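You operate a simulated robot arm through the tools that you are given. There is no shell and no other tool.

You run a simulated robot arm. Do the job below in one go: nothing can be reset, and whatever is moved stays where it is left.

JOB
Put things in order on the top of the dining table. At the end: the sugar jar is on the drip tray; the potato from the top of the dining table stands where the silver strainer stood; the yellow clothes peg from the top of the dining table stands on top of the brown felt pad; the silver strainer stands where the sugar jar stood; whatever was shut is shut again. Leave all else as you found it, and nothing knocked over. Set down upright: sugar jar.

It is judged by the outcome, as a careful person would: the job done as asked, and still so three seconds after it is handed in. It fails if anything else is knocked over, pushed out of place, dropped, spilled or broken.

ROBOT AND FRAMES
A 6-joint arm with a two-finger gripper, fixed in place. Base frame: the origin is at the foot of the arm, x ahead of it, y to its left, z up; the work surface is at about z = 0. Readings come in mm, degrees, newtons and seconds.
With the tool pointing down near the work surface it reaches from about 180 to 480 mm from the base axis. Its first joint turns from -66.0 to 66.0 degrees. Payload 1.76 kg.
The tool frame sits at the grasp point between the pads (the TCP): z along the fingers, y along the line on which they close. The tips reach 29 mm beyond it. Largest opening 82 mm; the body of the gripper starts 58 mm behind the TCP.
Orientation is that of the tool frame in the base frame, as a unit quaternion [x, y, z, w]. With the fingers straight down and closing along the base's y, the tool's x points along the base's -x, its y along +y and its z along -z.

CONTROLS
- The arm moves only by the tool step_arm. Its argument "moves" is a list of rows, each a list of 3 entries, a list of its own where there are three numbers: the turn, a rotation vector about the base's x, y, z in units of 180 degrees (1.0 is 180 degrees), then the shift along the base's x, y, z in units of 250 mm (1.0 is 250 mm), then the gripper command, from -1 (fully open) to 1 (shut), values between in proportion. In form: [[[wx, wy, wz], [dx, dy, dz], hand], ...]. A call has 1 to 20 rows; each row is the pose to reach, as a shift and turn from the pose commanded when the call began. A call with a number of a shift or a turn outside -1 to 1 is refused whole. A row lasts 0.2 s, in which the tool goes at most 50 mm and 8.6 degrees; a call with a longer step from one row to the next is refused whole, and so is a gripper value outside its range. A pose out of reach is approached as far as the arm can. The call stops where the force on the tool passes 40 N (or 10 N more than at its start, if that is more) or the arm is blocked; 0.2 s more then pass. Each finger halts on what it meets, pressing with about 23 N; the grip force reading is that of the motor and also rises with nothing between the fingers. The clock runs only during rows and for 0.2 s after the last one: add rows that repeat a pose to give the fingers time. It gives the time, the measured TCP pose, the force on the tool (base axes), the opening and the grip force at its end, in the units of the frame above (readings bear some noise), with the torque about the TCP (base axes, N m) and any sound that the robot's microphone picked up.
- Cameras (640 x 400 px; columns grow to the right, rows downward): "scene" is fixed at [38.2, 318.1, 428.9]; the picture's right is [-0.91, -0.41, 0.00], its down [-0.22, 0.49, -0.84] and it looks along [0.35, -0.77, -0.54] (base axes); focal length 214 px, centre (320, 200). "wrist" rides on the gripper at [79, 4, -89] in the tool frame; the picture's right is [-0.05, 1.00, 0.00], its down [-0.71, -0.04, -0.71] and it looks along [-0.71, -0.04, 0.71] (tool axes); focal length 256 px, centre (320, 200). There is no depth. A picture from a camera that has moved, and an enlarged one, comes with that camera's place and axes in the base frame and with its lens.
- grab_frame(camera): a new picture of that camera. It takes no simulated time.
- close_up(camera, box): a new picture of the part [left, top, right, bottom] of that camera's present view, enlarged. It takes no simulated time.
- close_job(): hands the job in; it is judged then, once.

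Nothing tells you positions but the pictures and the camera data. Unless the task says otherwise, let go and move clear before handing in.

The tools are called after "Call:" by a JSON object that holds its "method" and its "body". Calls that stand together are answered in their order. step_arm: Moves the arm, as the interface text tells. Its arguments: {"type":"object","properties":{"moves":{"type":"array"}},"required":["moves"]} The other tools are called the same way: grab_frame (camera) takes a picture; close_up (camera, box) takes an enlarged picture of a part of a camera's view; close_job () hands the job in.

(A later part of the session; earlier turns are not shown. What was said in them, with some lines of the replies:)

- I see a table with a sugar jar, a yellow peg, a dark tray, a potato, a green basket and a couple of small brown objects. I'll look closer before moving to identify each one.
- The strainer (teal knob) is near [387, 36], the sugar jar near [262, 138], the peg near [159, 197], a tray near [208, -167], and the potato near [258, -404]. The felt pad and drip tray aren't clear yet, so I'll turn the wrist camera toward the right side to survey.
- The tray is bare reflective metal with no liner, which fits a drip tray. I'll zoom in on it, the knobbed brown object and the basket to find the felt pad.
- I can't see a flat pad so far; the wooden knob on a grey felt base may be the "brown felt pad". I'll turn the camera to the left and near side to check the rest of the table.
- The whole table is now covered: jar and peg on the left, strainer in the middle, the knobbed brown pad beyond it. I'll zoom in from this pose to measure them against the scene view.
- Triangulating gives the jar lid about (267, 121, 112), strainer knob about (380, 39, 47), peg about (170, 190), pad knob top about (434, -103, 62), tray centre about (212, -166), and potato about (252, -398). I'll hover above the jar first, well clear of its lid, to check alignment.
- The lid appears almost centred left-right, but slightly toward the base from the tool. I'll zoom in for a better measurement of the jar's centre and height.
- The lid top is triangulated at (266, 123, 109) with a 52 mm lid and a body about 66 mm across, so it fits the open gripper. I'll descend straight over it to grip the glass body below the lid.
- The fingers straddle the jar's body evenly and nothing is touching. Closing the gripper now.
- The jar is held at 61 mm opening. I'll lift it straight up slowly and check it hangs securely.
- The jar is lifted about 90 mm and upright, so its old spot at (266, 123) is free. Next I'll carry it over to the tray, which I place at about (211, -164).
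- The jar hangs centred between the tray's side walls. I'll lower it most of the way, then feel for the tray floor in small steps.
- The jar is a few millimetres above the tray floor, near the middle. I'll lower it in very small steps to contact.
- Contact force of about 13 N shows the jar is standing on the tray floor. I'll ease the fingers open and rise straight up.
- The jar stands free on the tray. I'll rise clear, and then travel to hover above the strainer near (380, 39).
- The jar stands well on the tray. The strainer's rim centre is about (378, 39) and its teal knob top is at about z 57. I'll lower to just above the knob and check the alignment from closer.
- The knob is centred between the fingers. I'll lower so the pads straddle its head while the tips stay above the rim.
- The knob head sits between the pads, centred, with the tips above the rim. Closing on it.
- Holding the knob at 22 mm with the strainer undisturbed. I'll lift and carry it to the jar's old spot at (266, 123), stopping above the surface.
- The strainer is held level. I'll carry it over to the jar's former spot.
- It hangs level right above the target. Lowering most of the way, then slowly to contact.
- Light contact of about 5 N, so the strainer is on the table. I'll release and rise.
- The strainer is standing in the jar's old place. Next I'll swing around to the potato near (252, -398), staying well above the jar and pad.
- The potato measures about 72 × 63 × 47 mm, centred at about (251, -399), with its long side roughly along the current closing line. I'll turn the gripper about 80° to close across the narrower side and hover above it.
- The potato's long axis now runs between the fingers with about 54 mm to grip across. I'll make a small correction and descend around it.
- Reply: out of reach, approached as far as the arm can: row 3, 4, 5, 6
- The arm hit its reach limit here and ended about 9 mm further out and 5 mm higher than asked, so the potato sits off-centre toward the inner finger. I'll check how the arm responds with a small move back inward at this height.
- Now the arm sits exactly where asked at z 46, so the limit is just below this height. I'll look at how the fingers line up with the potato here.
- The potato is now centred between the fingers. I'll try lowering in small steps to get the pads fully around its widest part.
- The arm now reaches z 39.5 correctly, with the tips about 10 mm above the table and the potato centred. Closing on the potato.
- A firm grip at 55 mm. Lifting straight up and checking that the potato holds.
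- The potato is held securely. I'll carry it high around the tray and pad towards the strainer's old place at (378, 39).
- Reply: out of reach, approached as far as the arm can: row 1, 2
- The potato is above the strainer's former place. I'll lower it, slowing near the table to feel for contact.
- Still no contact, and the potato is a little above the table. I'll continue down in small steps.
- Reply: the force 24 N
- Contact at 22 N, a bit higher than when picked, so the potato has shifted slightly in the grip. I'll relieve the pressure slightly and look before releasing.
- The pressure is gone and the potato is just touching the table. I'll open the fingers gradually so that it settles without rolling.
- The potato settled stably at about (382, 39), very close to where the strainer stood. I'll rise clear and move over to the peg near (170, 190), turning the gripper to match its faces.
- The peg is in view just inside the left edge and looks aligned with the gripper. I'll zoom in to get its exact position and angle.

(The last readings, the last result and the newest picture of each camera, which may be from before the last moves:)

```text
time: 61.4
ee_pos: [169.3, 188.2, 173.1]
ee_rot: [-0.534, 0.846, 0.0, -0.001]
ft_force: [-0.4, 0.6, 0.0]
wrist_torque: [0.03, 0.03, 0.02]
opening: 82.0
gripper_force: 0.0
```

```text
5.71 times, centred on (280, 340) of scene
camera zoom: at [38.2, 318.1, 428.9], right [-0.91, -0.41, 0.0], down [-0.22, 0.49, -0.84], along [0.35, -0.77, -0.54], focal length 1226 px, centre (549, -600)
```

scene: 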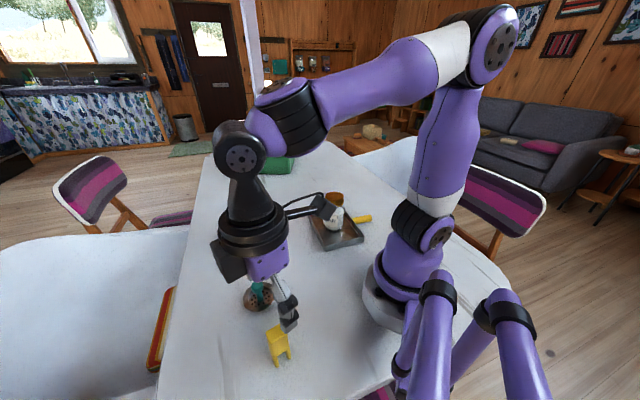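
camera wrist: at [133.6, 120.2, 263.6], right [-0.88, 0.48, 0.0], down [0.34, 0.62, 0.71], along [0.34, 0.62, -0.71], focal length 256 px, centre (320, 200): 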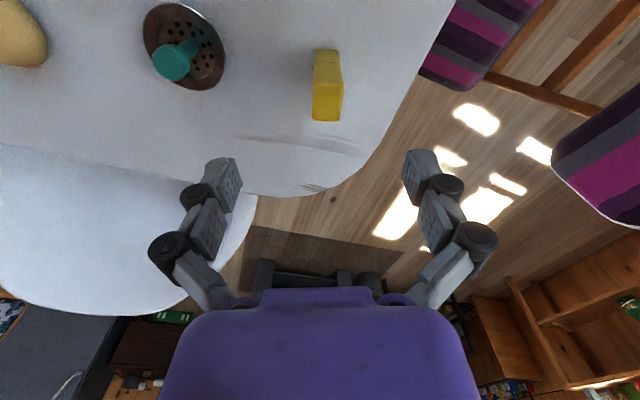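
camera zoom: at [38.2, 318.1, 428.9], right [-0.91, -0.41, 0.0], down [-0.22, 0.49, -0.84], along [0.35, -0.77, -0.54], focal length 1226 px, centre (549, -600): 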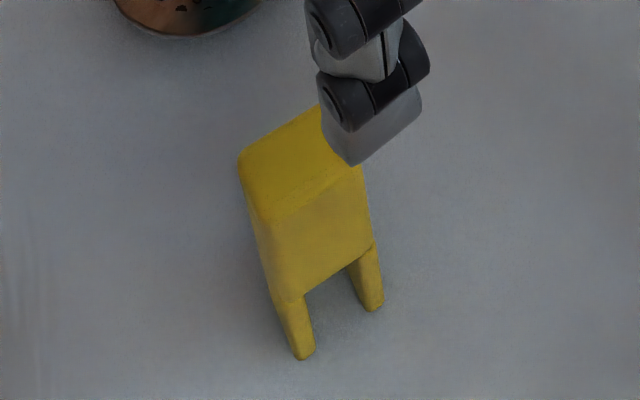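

The peg is about 28 × 21 × 81 mm, centred near (167, 195), and its faces are about 5° off the gripper's yaw. I'll correct and lower to just above its top to check.

Call:
{"method": "step_arm", "body": {"moves": [[[0, 0, -0.014], [-0.006, 0.009, -0.05], -1], [[0, 0, -0.028], [-0.011, 0.019, -0.12], -1], [[0, 0, -0.028], [-0.011, 0.019, -0.18], -1], [[0, 0, -0.028], [-0.011, 0.019, -0.2], -1], [[0, 0, -0.028], [-0.011, 0.019, -0.2], -1]]}}

Call:
{"method": "grab_frame", "body": {"camera": "wrist"}}

Call:
{"method": "close_up", "body": {"camera": "wrist", "box": [260, 40, 380, 180]}}

Call:
{"method": "grab_frame", "body": {"camera": "scene"}}

```text
time: 62.6
ee_pos: [165.9, 195.0, 122.3]
ee_rot: [-0.496, 0.868, 0.0, 0.0]
ft_force: [-0.3, 0.3, -1.0]
wrist_torque: [0.02, 0.06, -0.02]
opening: 82.2
gripper_force: 0.0
```

```text
taken
camera wrist: at [124.6, 128.4, 213.2], right [-0.83, 0.55, 0.0], down [0.39, 0.59, 0.71], along [0.39, 0.59, -0.71], focal length 256 px, centre (320, 200)
```

wrist: 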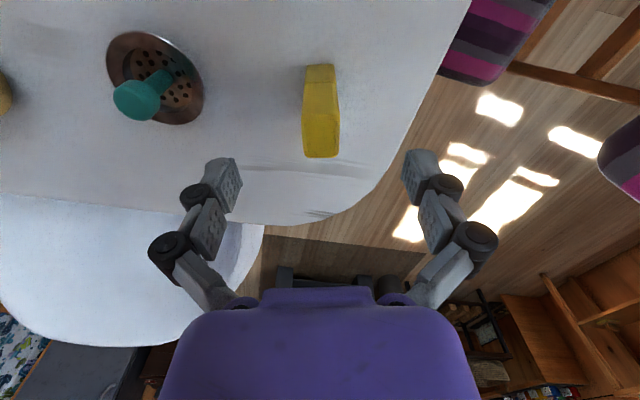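

```text
2.86 times, centred on (320, 110) of wrist
camera zoom: at [124.6, 128.4, 213.2], right [-0.83, 0.55, 0.0], down [0.39, 0.59, 0.71], along [0.39, 0.59, -0.71], focal length 731 px, centre (320, 457)
```

zoom: 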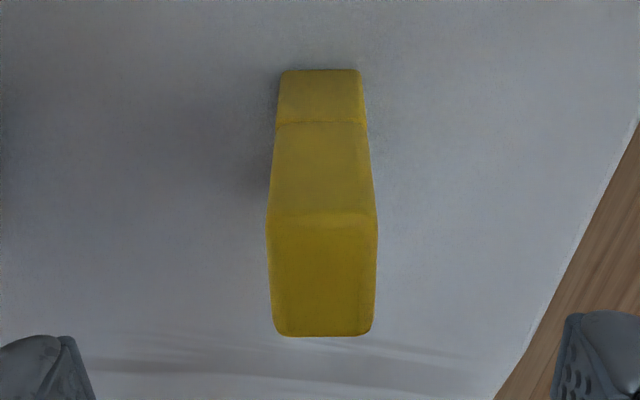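

```text
taken
```

scene: 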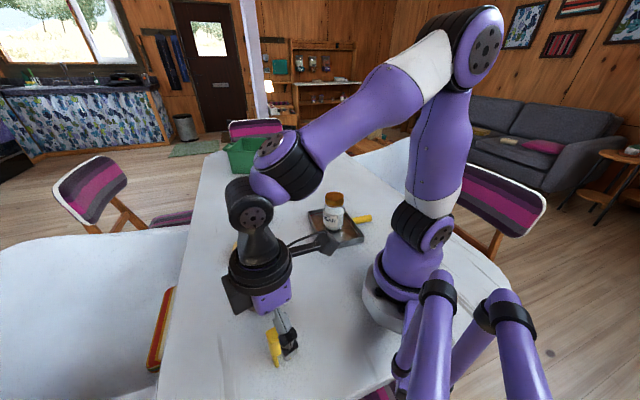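

The peg is now centred and square to the fingers. I'll lower around its upper body.

Call:
{"method": "step_arm", "body": {"moves": [[[0, 0, 0], [0, 0, -0.06], -1], [[0, 0, 0], [0, 0, -0.12], -1], [[0, 0, 0], [0, 0, -0.18], -1], [[0, 0, 0], [0, 0, -0.232], -1], [[0, 0, 0], [0, 0, -0.232], -1]]}}

Call:
{"method": "grab_frame", "body": {"camera": "wrist"}}

Call:
{"method": "grab_frame", "body": {"camera": "scene"}}

```text
time: 63.8
ee_pos: [166.2, 193.8, 65.9]
ee_rot: [-0.495, 0.869, 0.0, 0.0]
ft_force: [-0.8, -0.1, -0.3]
wrist_torque: [0.0, 0.05, -0.02]
opening: 82.2
gripper_force: 0.1
```

```text
taken
camera wrist: at [124.7, 128.3, 155.5], right [-0.83, 0.55, 0.0], down [0.39, 0.59, 0.71], along [0.39, 0.59, -0.71], focal length 256 px, centre (320, 200)
```

wrist: 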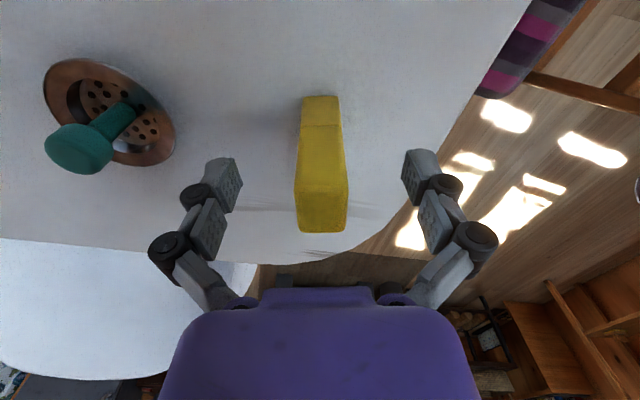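

```text
taken
```

scene: 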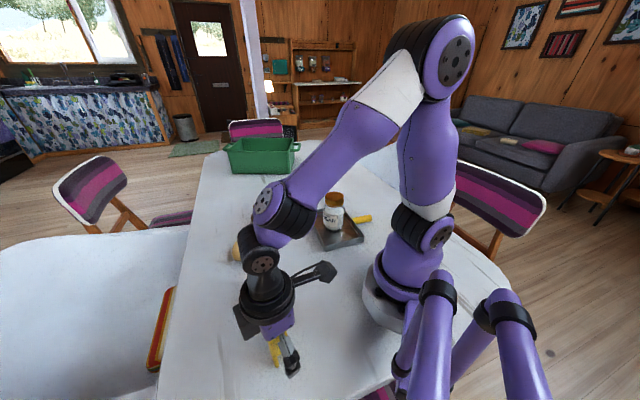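

Centred between the fingers with clear space. Closing gently on the peg.

Call:
{"method": "step_arm", "body": {"moves": [[[0, 0, 0], [0, 0, 0], -0.2], [[0, 0, 0], [0, 0, 0], 0.2], [[0, 0, 0], [0, 0, 0], 0.38], [[0, 0, 0], [0, 0, 0], 0.46], [[0, 0, 0], [0, 0, 0], 1], [[0, 0, 0], [0, 0, 0], 1], [[0, 0, 0], [0, 0, 0], 1]]}}

Call:
{"method": "grab_frame", "body": {"camera": "wrist"}}

```text
time: 65.4
ee_pos: [167.1, 193.9, 66.0]
ee_rot: [-0.495, 0.869, 0.0, 0.0]
ft_force: [-0.9, 0.2, 1.3]
wrist_torque: [0.01, 0.05, 0.01]
opening: 20.7
gripper_force: 22.8
```

```text
taken
camera wrist: at [124.8, 128.3, 155.6], right [-0.83, 0.55, 0.0], down [0.39, 0.59, 0.71], along [0.39, 0.59, -0.71], focal length 256 px, centre (320, 200)
```

wrist: 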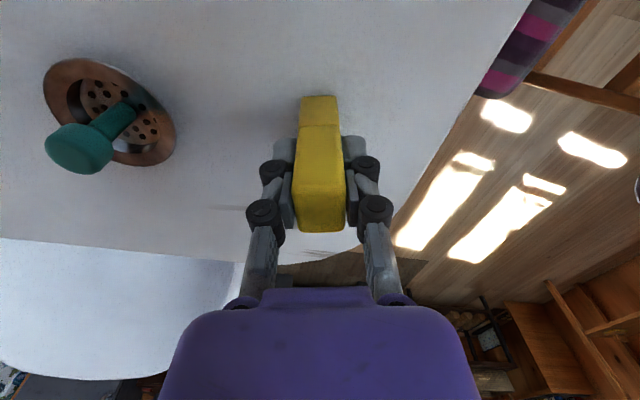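

The peg is held at 21 mm and upright. I'll lift it and travel high over the strainer and potato to a viewing position short of the brown pad.

Call:
{"method": "step_arm", "body": {"moves": [[[0, 0, 0], [0, 0, 0.02], 1], [[0, 0, 0], [0, 0, 0.08], 1], [[0, 0, 0], [0, 0, 0.16], 1], [[0, 0, 0], [0, 0, 0.26], 1], [[0, 0, 0], [0, 0, 0.36], 1], [[0, 0, 0], [0, 0, 0.44], 1], [[0, 0, 0], [0, 0, 0.44], 1]]}}

Call:
{"method": "step_arm", "body": {"moves": [[[0, 0, -0.0338], [0.0664, -0.0674, 0], 1], [[0, 0, -0.0675], [0.1328, -0.1348, 0], 1], [[0, 0, -0.1013], [0.1991, -0.2021, 0], 1], [[0, 0, -0.135], [0.2655, -0.2695, 0], 1], [[0, 0, -0.1688], [0.3319, -0.3369, 0], 1], [[0, 0, -0.2025], [0.3983, -0.4043, 0], 1], [[0, 0, -0.2363], [0.4646, -0.4716, 0], 1], [[0, 0, -0.27], [0.531, -0.539, 0], 1]]}}

Call:
{"method": "step_arm", "body": {"moves": [[[0, 0, -0.0135], [0.034, -0.06, 0], 1], [[0, 0, -0.027], [0.068, -0.12, 0], 1], [[0, 0, -0.0405], [0.102, -0.18, 0], 1], [[0, 0, -0.054], [0.136, -0.24, 0], 1], [[0, 0, -0.0675], [0.17, -0.3, 0], 1], [[0, 0, -0.081], [0.204, -0.36, 0], 1], [[0, 0, -0.0945], [0.238, -0.42, 0], 1], [[0, 0, -0.108], [0.272, -0.48, 0], 1], [[0, 0, -0.1215], [0.306, -0.54, 0], 1], [[0, 0, -0.135], [0.34, -0.6, 0], 1], [[0, 0, -0.135], [0.34, -0.6, 0], 1]]}}

Call:
{"method": "grab_frame", "body": {"camera": "wrist"}}

Call:
{"method": "grab_frame", "body": {"camera": "scene"}}

```text
time: 67.0
ee_pos: [165.4, 195.4, 176.0]
ee_rot: [-0.495, 0.869, 0.0, 0.0]
ft_force: [-0.3, -0.3, -0.7]
wrist_torque: [-0.02, -0.02, 0.01]
opening: 20.8
gripper_force: 22.8
```

```text
time: 68.8
ee_pos: [299.3, 59.8, 176.2]
ee_rot: [-0.093, 0.996, -0.001, -0.001]
ft_force: [0.3, 0.5, 0.3]
wrist_torque: [-0.01, -0.02, -0.01]
opening: 21.0
gripper_force: 23.3
```

```text
time: 71.2
ee_pos: [386.4, -92.2, 175.4]
ee_rot: [0.117, 0.993, -0.001, 0.0]
ft_force: [0.2, -0.1, 0.1]
wrist_torque: [-0.01, 0.04, 0.01]
opening: 20.6
gripper_force: 23.5
```

```text
taken
camera wrist: at [310.9, -68.5, 265.9], right [0.28, 0.96, 0.0], down [0.68, -0.2, 0.71], along [0.68, -0.2, -0.71], focal length 256 px, centre (320, 200)
```

wrist: 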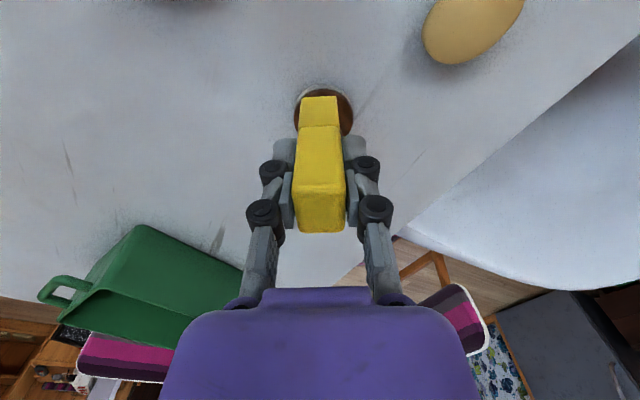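

```text
taken
```

scene: 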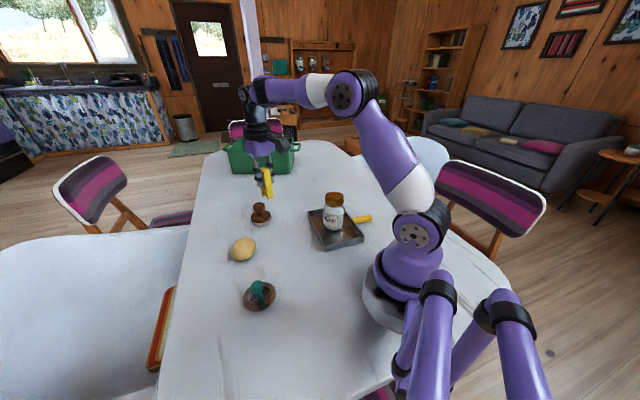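

The pad's knob top triangulates consistently from several views to (434, -101) at about z 61.5. The peg still hangs upright, so I'll move over the knob in small steps and stop with the peg's feet about 12 mm above it.

Call:
{"method": "step_arm", "body": {"moves": [[[0, 0, 0], [0.0197, -0.0044, 0], 1], [[0, 0, 0], [0.0394, -0.0088, 0], 1], [[0, 0, 0], [0.0591, -0.0132, 0], 1], [[0, 0, 0], [0.0788, -0.0176, 0], 1], [[0, 0, 0], [0.0985, -0.022, 0], 1], [[0, 0, 0], [0.1182, -0.0264, 0], 1], [[0, 0, 0], [0.1379, -0.0308, 0], 1], [[0, 0, 0], [0.1576, -0.0352, 0], 1], [[0, 0, 0], [0.1773, -0.0396, 0], 1], [[0, 0, 0], [0.197, -0.044, 0], 1], [[0, 0, 0], [0.197, -0.044, 0], 1]]}}

Call:
{"method": "close_up", "body": {"camera": "scene", "box": [225, 165, 295, 235]}}

Call:
{"method": "grab_frame", "body": {"camera": "wrist"}}

```text
time: 73.6
ee_pos: [433.9, -101.7, 174.7]
ee_rot: [0.118, 0.993, 0.001, 0.0]
ft_force: [-0.4, 1.0, -0.7]
wrist_torque: [0.02, -0.01, 0.03]
opening: 20.5
gripper_force: 22.9
```

```text
5.71 times, centred on (260, 200) of scene
camera zoom: at [38.2, 318.1, 428.9], right [-0.91, -0.41, 0.0], down [-0.22, 0.49, -0.84], along [0.35, -0.77, -0.54], focal length 1226 px, centre (663, 200)
```

zoom: 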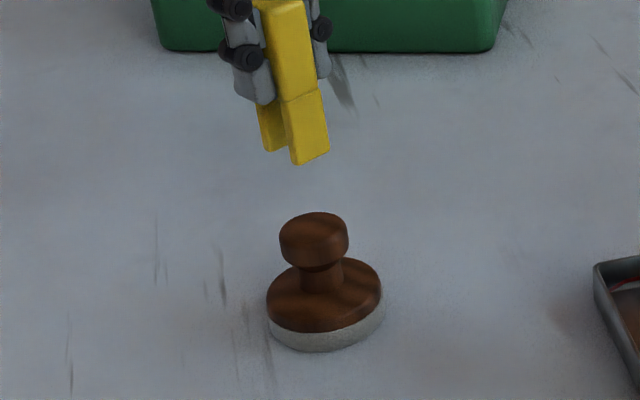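

```text
taken
camera wrist: at [360.0, -78.7, 265.4], right [0.28, 0.96, 0.0], down [0.68, -0.2, 0.71], along [0.68, -0.2, -0.71], focal length 256 px, centre (320, 200)
```

wrist: 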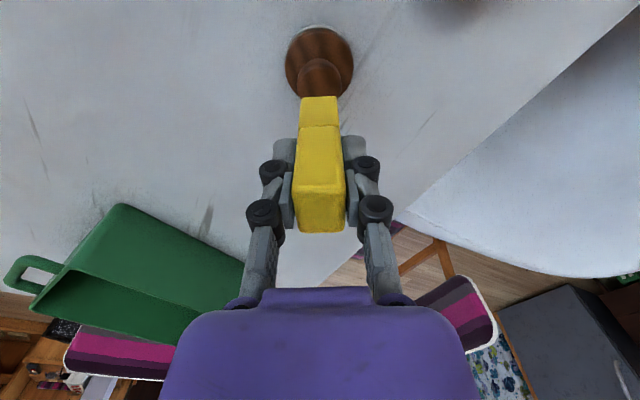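

Laterally the knob lines up with the peg. I'll zoom in on the knob to check the fore-aft alignment.

Call:
{"method": "close_up", "body": {"camera": "wrist", "box": [270, 15, 370, 135]}}

Call:
{"method": "close_up", "body": {"camera": "scene", "box": [240, 160, 290, 230]}}

```text
3.33 times, centred on (320, 75) of wrist
camera zoom: at [360.0, -78.7, 265.4], right [0.28, 0.96, 0.0], down [0.68, -0.2, 0.71], along [0.68, -0.2, -0.71], focal length 853 px, centre (320, 617)
```

zoom: 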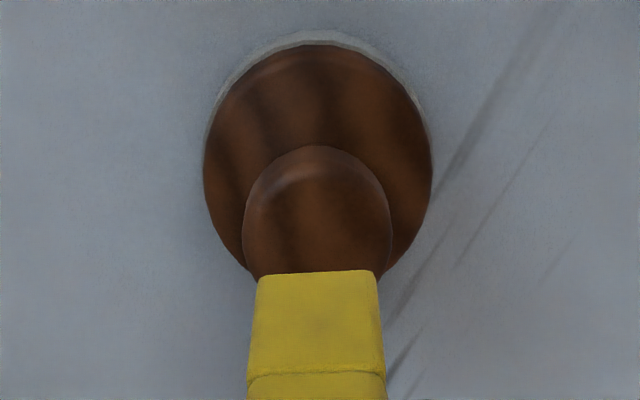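

```text
5.71 times, centred on (265, 195) of scene
camera zoom: at [38.2, 318.1, 428.9], right [-0.91, -0.41, 0.0], down [-0.22, 0.49, -0.84], along [0.35, -0.77, -0.54], focal length 1226 px, centre (634, 229)
```

zoom: 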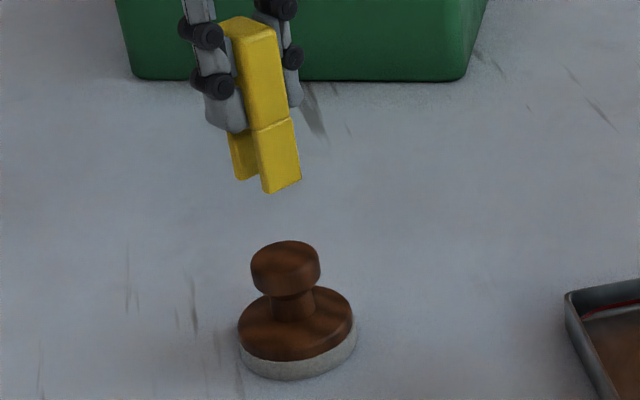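

The knob centre is within about 1 mm of the peg's axis; I only need to shift by (-1, -0.8) mm. I'll descend in small steps to just above the knob top and re-check.

Call:
{"method": "step_arm", "body": {"moves": [[[0, 0, 0], [-0.004, -0.0032, -0.015], 1], [[0, 0, 0], [-0.004, -0.0032, -0.03], 1], [[0, 0, 0], [-0.004, -0.0032, -0.045], 1], [[0, 0, 0], [-0.004, -0.0032, -0.06], 1], [[0, 0, 0], [-0.004, -0.0032, -0.075], 1], [[0, 0, 0], [-0.004, -0.0032, -0.09], 1], [[0, 0, 0], [-0.004, -0.0032, -0.105], 1], [[0, 0, 0], [-0.004, -0.0032, -0.12], 1], [[0, 0, 0], [-0.004, -0.0032, -0.135], 1], [[0, 0, 0], [-0.004, -0.0032, -0.15], 1], [[0, 0, 0], [-0.004, -0.0032, -0.165], 1], [[0, 0, 0], [-0.004, -0.0032, -0.176], 1], [[0, 0, 0], [-0.004, -0.0032, -0.176], 1]]}}

Call:
{"method": "close_up", "body": {"camera": "scene", "box": [240, 170, 290, 230]}}

Call:
{"method": "close_up", "body": {"camera": "wrist", "box": [260, 15, 380, 135]}}

```text
time: 76.4
ee_pos: [434.4, -102.8, 130.7]
ee_rot: [0.117, 0.993, -0.001, 0.0]
ft_force: [-0.4, 0.2, 0.1]
wrist_torque: [0.03, -0.01, -0.03]
opening: 20.7
gripper_force: 23.0
```

```text
6.67 times, centred on (265, 200) of scene
camera zoom: at [38.2, 318.1, 428.9], right [-0.91, -0.41, 0.0], down [-0.22, 0.49, -0.84], along [0.35, -0.77, -0.54], focal length 1430 px, centre (687, 200)
```

zoom: 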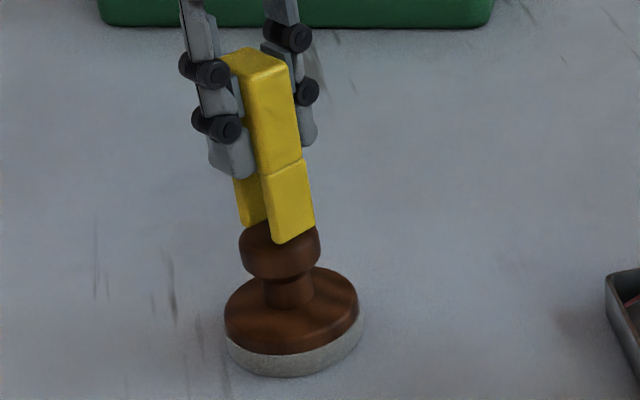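

```text
3.33 times, centred on (320, 75) of wrist
camera zoom: at [358.9, -79.4, 221.3], right [0.28, 0.96, 0.0], down [0.68, -0.2, 0.71], along [0.68, -0.2, -0.71], focal length 853 px, centre (320, 617)
```

zoom: 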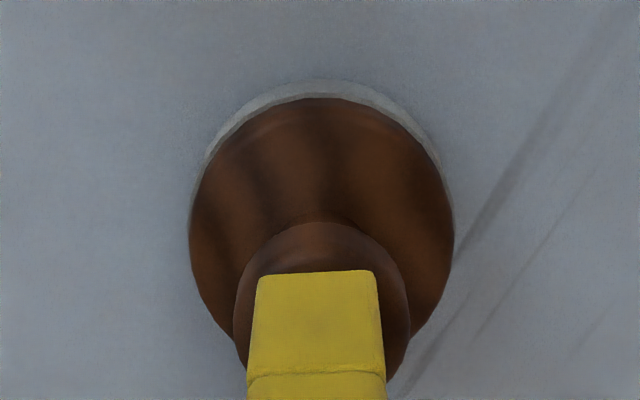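

The peg's feet are right over the knob top in both views, about 4 mm above it. I'll lower in sub-millimetre steps to contact.

Call:
{"method": "step_arm", "body": {"moves": [[[0, 0, 0], [0, 0.002, -0.004], 1], [[0, 0, 0], [0, 0.002, -0.008], 1], [[0, 0, 0], [0, 0.002, -0.012], 1], [[0, 0, 0], [0, 0.002, -0.012], 1]]}}

Call:
{"method": "close_up", "body": {"camera": "scene", "box": [240, 170, 290, 230]}}

```text
time: 77.4
ee_pos: [433.3, -101.9, 128.3]
ee_rot: [0.118, 0.993, 0.0, 0.0]
ft_force: [0.2, 0.5, -0.8]
wrist_torque: [0.03, -0.01, 0.0]
opening: 20.8
gripper_force: 23.2
```

```text
6.67 times, centred on (265, 200) of scene
camera zoom: at [38.2, 318.1, 428.9], right [-0.91, -0.41, 0.0], down [-0.22, 0.49, -0.84], along [0.35, -0.77, -0.54], focal length 1430 px, centre (687, 200)
```

zoom: 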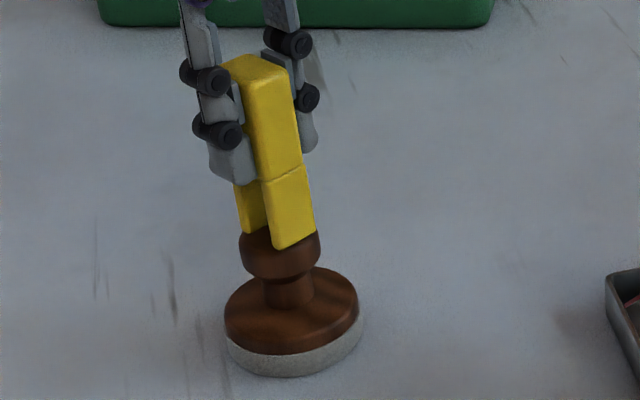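

Not touching yet. Continuing down in fine steps.

Call:
{"method": "step_arm", "body": {"moves": [[[0, 0, 0], [0, 0, -0.003], 1], [[0, 0, 0], [0, 0, -0.006], 1], [[0, 0, 0], [0, 0, -0.006], 1]]}}

```text
time: 78.2
ee_pos: [433.6, -101.5, 127.1]
ee_rot: [0.118, 0.993, 0.0, 0.0]
ft_force: [-0.5, 0.4, 1.0]
wrist_torque: [0.03, -0.03, 0.04]
opening: 20.7
gripper_force: 22.7
```

Call:
{"method": "step_arm", "body": {"moves": [[[0, 0, 0], [0, 0, -0.003], 1], [[0, 0, 0], [0, 0, -0.003], 1]]}}

Call:
{"method": "close_up", "body": {"camera": "scene", "box": [240, 170, 290, 230]}}

```text
time: 78.8
ee_pos: [433.6, -103.1, 125.7]
ee_rot: [0.118, 0.993, -0.001, 0.001]
ft_force: [-0.2, -0.5, 6.0]
wrist_torque: [-0.01, -0.05, -0.01]
opening: 20.4
gripper_force: 22.9
```

```text
6.67 times, centred on (265, 200) of scene
camera zoom: at [38.1, 318.1, 428.9], right [-0.91, -0.41, 0.0], down [-0.22, 0.49, -0.84], along [0.35, -0.77, -0.54], focal length 1430 px, centre (687, 200)
```

zoom: 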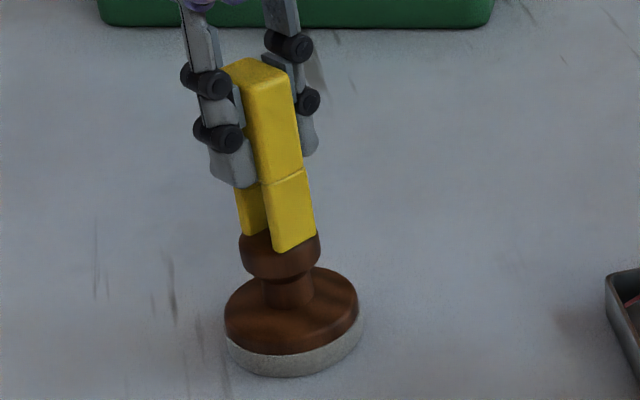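

About 6 N of contact, so the peg is standing on the knob. I'll ease the grip open by a couple of millimetres and check that it stays upright before going further.

Call:
{"method": "step_arm", "body": {"moves": [[[0, 0, 0], [0, 0, 0.001], 0.49], [[0, 0, 0], [0, 0, 0.001], 0.47], [[0, 0, 0], [0, 0, 0.001], 0.44], [[0, 0, 0], [0, 0, 0.001], 0.42], [[0, 0, 0], [0, 0, 0.001], 0.42]]}}

Call:
{"method": "close_up", "body": {"camera": "scene", "box": [240, 170, 290, 230]}}

Call:
{"method": "close_up", "body": {"camera": "wrist", "box": [250, 60, 390, 240]}}

```text
time: 80.0
ee_pos: [432.4, -101.7, 126.2]
ee_rot: [0.117, 0.993, 0.001, 0.0]
ft_force: [-0.7, 0.3, -0.1]
wrist_torque: [-0.03, -0.03, 0.01]
opening: 23.6
gripper_force: 0.0
```

```text
6.67 times, centred on (265, 200) of scene
camera zoom: at [38.2, 318.1, 428.9], right [-0.91, -0.41, 0.0], down [-0.22, 0.49, -0.84], along [0.35, -0.77, -0.54], focal length 1430 px, centre (687, 200)
```

zoom: 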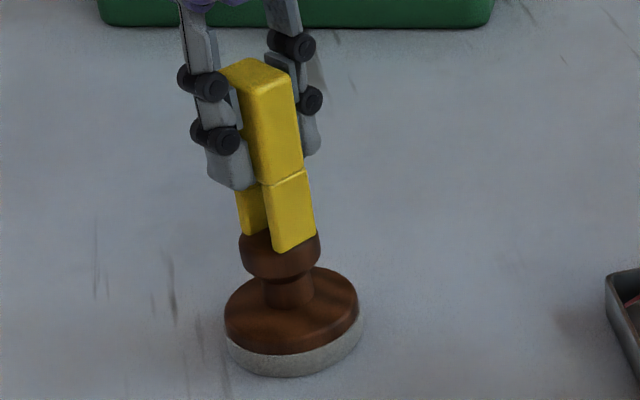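

```text
2.22 times, centred on (320, 150) of wrist
camera zoom: at [358.7, -78.7, 216.3], right [0.28, 0.96, 0.0], down [0.68, -0.2, 0.71], along [0.68, -0.2, -0.71], focal length 569 px, centre (320, 311)
```

zoom: 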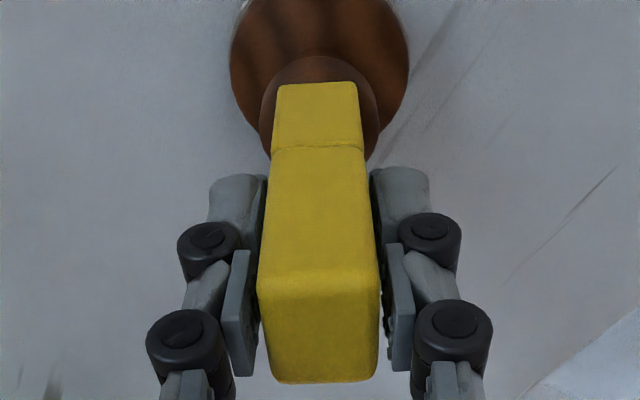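

The grip has released and the peg stands upright by itself. I'll open the fingers further and watch it for a second.

Call:
{"method": "step_arm", "body": {"moves": [[[0, 0, 0], [0, 0, 0], 0.36], [[0, 0, 0], [0, 0, 0], 0.3], [[0, 0, 0], [0, 0, 0], 0.2], [[0, 0, 0], [0, 0, 0], 0], [[0, 0, 0], [0, 0, 0], -0.3], [[0, 0, 0], [0, 0, 0], -0.6], [[0, 0, 0], [0, 0, 0], -0.6], [[0, 0, 0], [0, 0, 0], -0.6]]}}

Call:
{"method": "close_up", "body": {"camera": "scene", "box": [240, 170, 290, 230]}}

Call:
{"method": "grab_frame", "body": {"camera": "wrist"}}

```text
time: 81.8
ee_pos: [433.1, -101.0, 126.8]
ee_rot: [0.118, 0.993, 0.0, 0.0]
ft_force: [-0.2, -0.6, -0.3]
wrist_torque: [-0.04, -0.02, 0.03]
opening: 65.5
gripper_force: 0.1
```

```text
6.67 times, centred on (265, 200) of scene
camera zoom: at [38.2, 318.1, 428.9], right [-0.91, -0.41, 0.0], down [-0.22, 0.49, -0.84], along [0.35, -0.77, -0.54], focal length 1430 px, centre (687, 200)
```

zoom: 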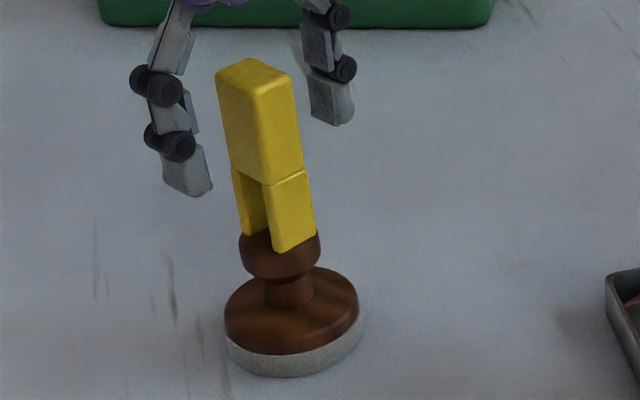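

```text
taken
camera wrist: at [358.7, -78.7, 216.3], right [0.28, 0.96, 0.0], down [0.68, -0.2, 0.71], along [0.68, -0.2, -0.71], focal length 256 px, centre (320, 200)
```

wrist: 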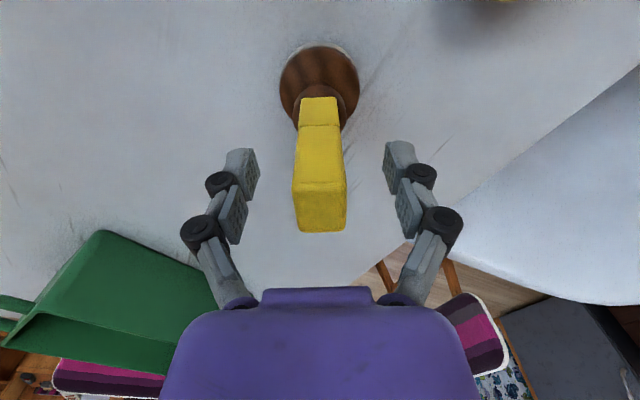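

The peg stands steady on the pad. I'll rise straight up in small steps until the tips clear its top.

Call:
{"method": "step_arm", "body": {"moves": [[[0, 0, 0], [0, 0, 0.012], -0.6], [[0, 0, 0], [0, 0, 0.024], -0.7], [[0, 0, 0], [0, 0, 0.038], -0.8], [[0, 0, 0], [0, 0, 0.052], -0.9], [[0, 0, 0], [0, 0, 0.066], -0.9], [[0, 0, 0], [0, 0, 0.08], -0.9], [[0, 0, 0], [0, 0, 0.094], -0.9], [[0, 0, 0], [0, 0, 0.108], -0.9], [[0, 0, 0], [0, 0, 0.122], -0.9], [[0, 0, 0], [0, 0, 0.136], -0.9], [[0, 0, 0], [0, 0, 0.15], -0.9], [[0, 0, 0], [0, 0, 0.164], -0.9], [[0, 0, 0], [0, 0, 0.178], -0.9], [[0, 0, 0], [0, 0, 0.192], -0.9], [[0, 0, 0], [0, 0, 0.206], -0.9], [[0, 0, 0], [0, 0, 0.22], -0.9], [[0, 0, 0], [0, 0, 0.22], -0.9]]}}

Call:
{"method": "grab_frame", "body": {"camera": "scene"}}

Call:
{"method": "grab_frame", "body": {"camera": "wrist"}}

```text
time: 85.4
ee_pos: [433.2, -100.9, 181.4]
ee_rot: [0.117, 0.993, 0.0, 0.0]
ft_force: [0.5, 1.2, 0.7]
wrist_torque: [-0.02, 0.02, -0.02]
opening: 77.8
gripper_force: 0.0
```

```text
taken
```

scene: 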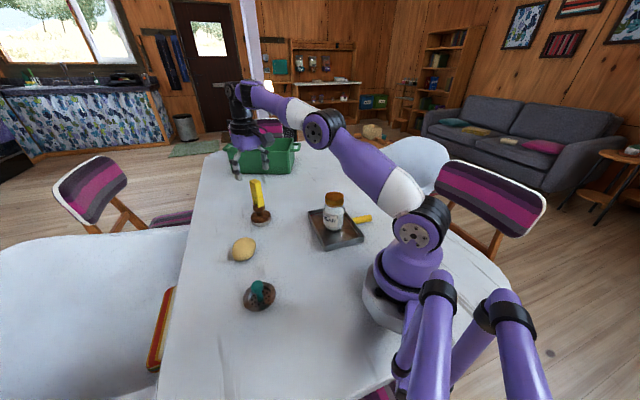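

```text
taken
camera wrist: at [358.7, -78.5, 271.3], right [0.28, 0.96, 0.0], down [0.68, -0.2, 0.71], along [0.68, -0.2, -0.71], focal length 256 px, centre (320, 200)
```

wrist: 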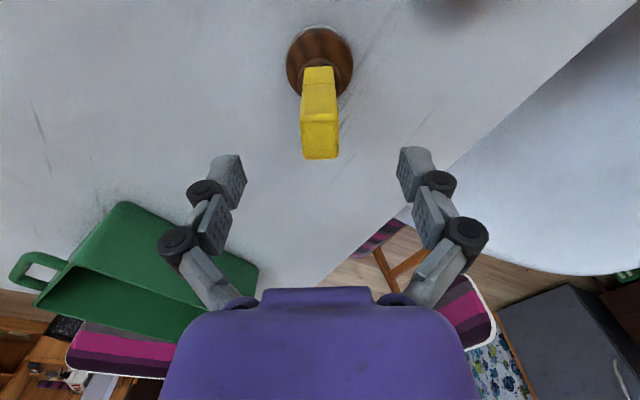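

The peg stands free and the tips are above it. I'll retreat up and back toward the starting pose, then inspect everything.

Call:
{"method": "step_arm", "body": {"moves": [[[0, 0, 0], [-0.02, 0.005, 0.02], -1], [[0, 0, 0], [-0.05, 0.013, 0.045], -1], [[0, 0, 0], [-0.1, 0.026, 0.075], -1], [[0, 0, 0], [-0.16, 0.041, 0.11], -1], [[0, 0, 0], [-0.22, 0.057, 0.145], -1], [[0, 0, 0], [-0.28, 0.072, 0.18], -1], [[0, 0, 0], [-0.34, 0.088, 0.21], -1], [[0, 0, 0], [-0.4, 0.103, 0.24], -1], [[0, 0, 0], [-0.46, 0.119, 0.275], -1], [[0, 0, 0], [-0.52, 0.134, 0.305], -1], [[0, 0, 0], [-0.572, 0.148, 0.328], -1], [[0, 0, 0], [-0.572, 0.148, 0.328], -1]]}}

Call:
{"method": "grab_frame", "body": {"camera": "scene"}}

Call:
{"method": "grab_frame", "body": {"camera": "wrist"}}

Call:
{"method": "close_up", "body": {"camera": "scene", "box": [210, 170, 310, 320]}}

Call:
{"method": "close_up", "body": {"camera": "scene", "box": [290, 170, 390, 260]}}

Call:
{"method": "close_up", "body": {"camera": "scene", "box": [215, 125, 315, 190]}}

```text
time: 88.0
ee_pos: [290.4, -64.1, 264.4]
ee_rot: [0.116, 0.993, 0.0, 0.0]
ft_force: [0.3, 0.3, -0.8]
wrist_torque: [-0.02, 0.0, -0.01]
opening: 82.0
gripper_force: 0.2
```

```text
taken
```

scene: 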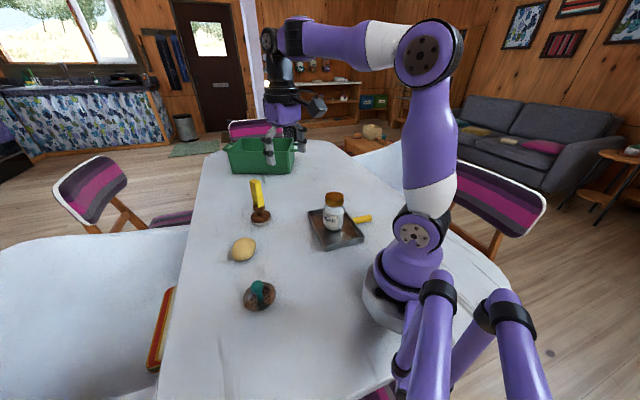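

```text
taken
camera wrist: at [216.1, -42.0, 353.8], right [0.28, 0.96, 0.0], down [0.68, -0.2, 0.71], along [0.68, -0.2, -0.71], focal length 256 px, centre (320, 200)
```

wrist: 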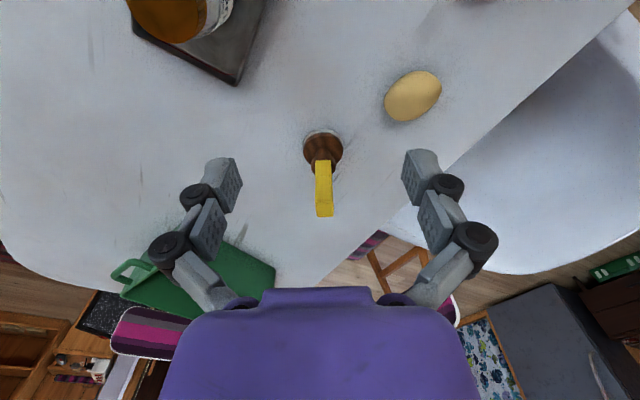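

```text
2.67 times, centred on (260, 245) of scene
camera zoom: at [38.2, 318.1, 428.9], right [-0.91, -0.41, 0.0], down [-0.22, 0.49, -0.84], along [0.35, -0.77, -0.54], focal length 572 px, centre (480, 80)
```

zoom: 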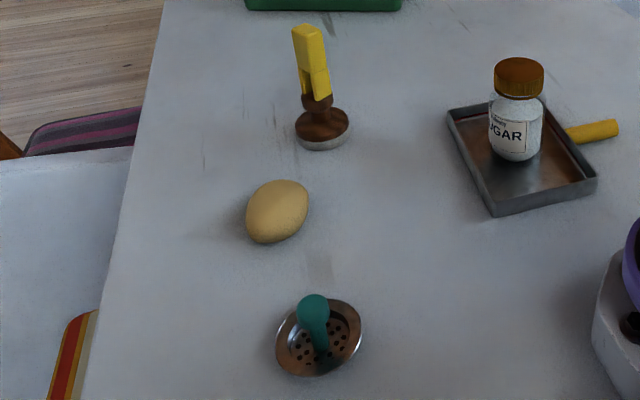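

```text
4.44 times, centred on (340, 215) of scene
camera zoom: at [38.2, 318.1, 428.9], right [-0.91, -0.41, 0.0], down [-0.22, 0.49, -0.84], along [0.35, -0.77, -0.54], focal length 953 px, centre (231, 133)
```

zoom: 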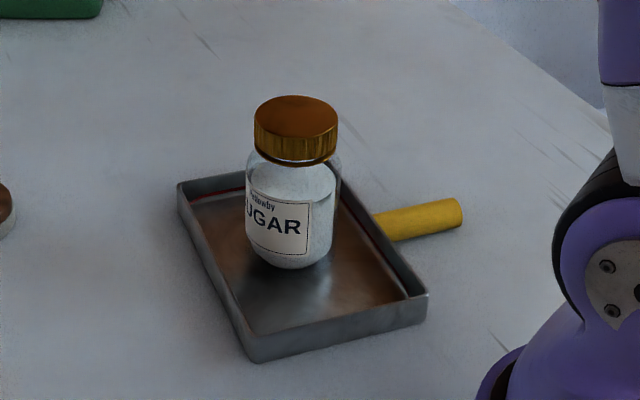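

```text
6.15 times, centred on (265, 158) of scene
camera zoom: at [38.2, 318.1, 428.9], right [-0.91, -0.41, 0.0], down [-0.22, 0.49, -0.84], along [0.35, -0.77, -0.54], focal length 1320 px, centre (658, 462)
```

zoom: 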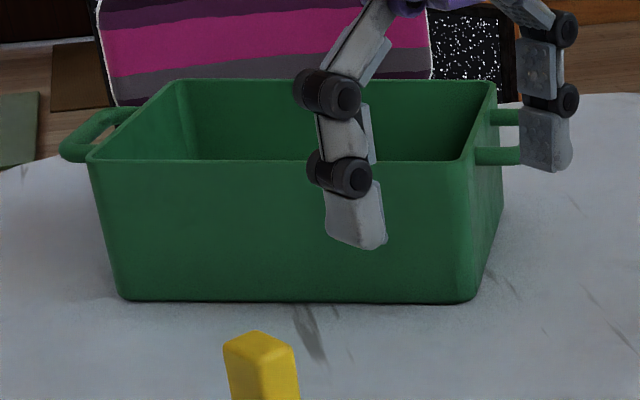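

Everything is in its place: the jar is upright with its lid on in the drip tray, and the strainer is on the jar's old spot at about (266, 124). The potato is on the strainer's old spot, and the peg is standing on the brown pad. The tray, pad and basket haven't moved and the arm is clear, so I'm handing in.

Call:
{"method": "close_job", "body": {}}

```text
The job is handed in.
```

I finished the rearrangement and handed the job in; I haven't seen the judge's result. In the last pictures:

- **Sugar jar:** it stands upright on the drip tray, near the middle, with its lid still on.
- **Silver strainer:** it stands where the sugar jar was, at about (266, 124).
- **Potato:** it sits where the strainer stood, at about (382, 39), within a few millimetres of the old spot.
- **Yellow clothes peg:** it stands upright on the wooden knob of the brown felt pad. No flat felt pad was in view, so I took the knobbed piece with the felt base to be the one meant. The peg's feet nearly fill the top of the knob, but it stayed steady after I let go.

The tray, felt pad and green basket look unmoved, and nothing was knocked over. I opened nothing, so there was nothing to shut again. The arm is back at its starting position with the gripper empty.
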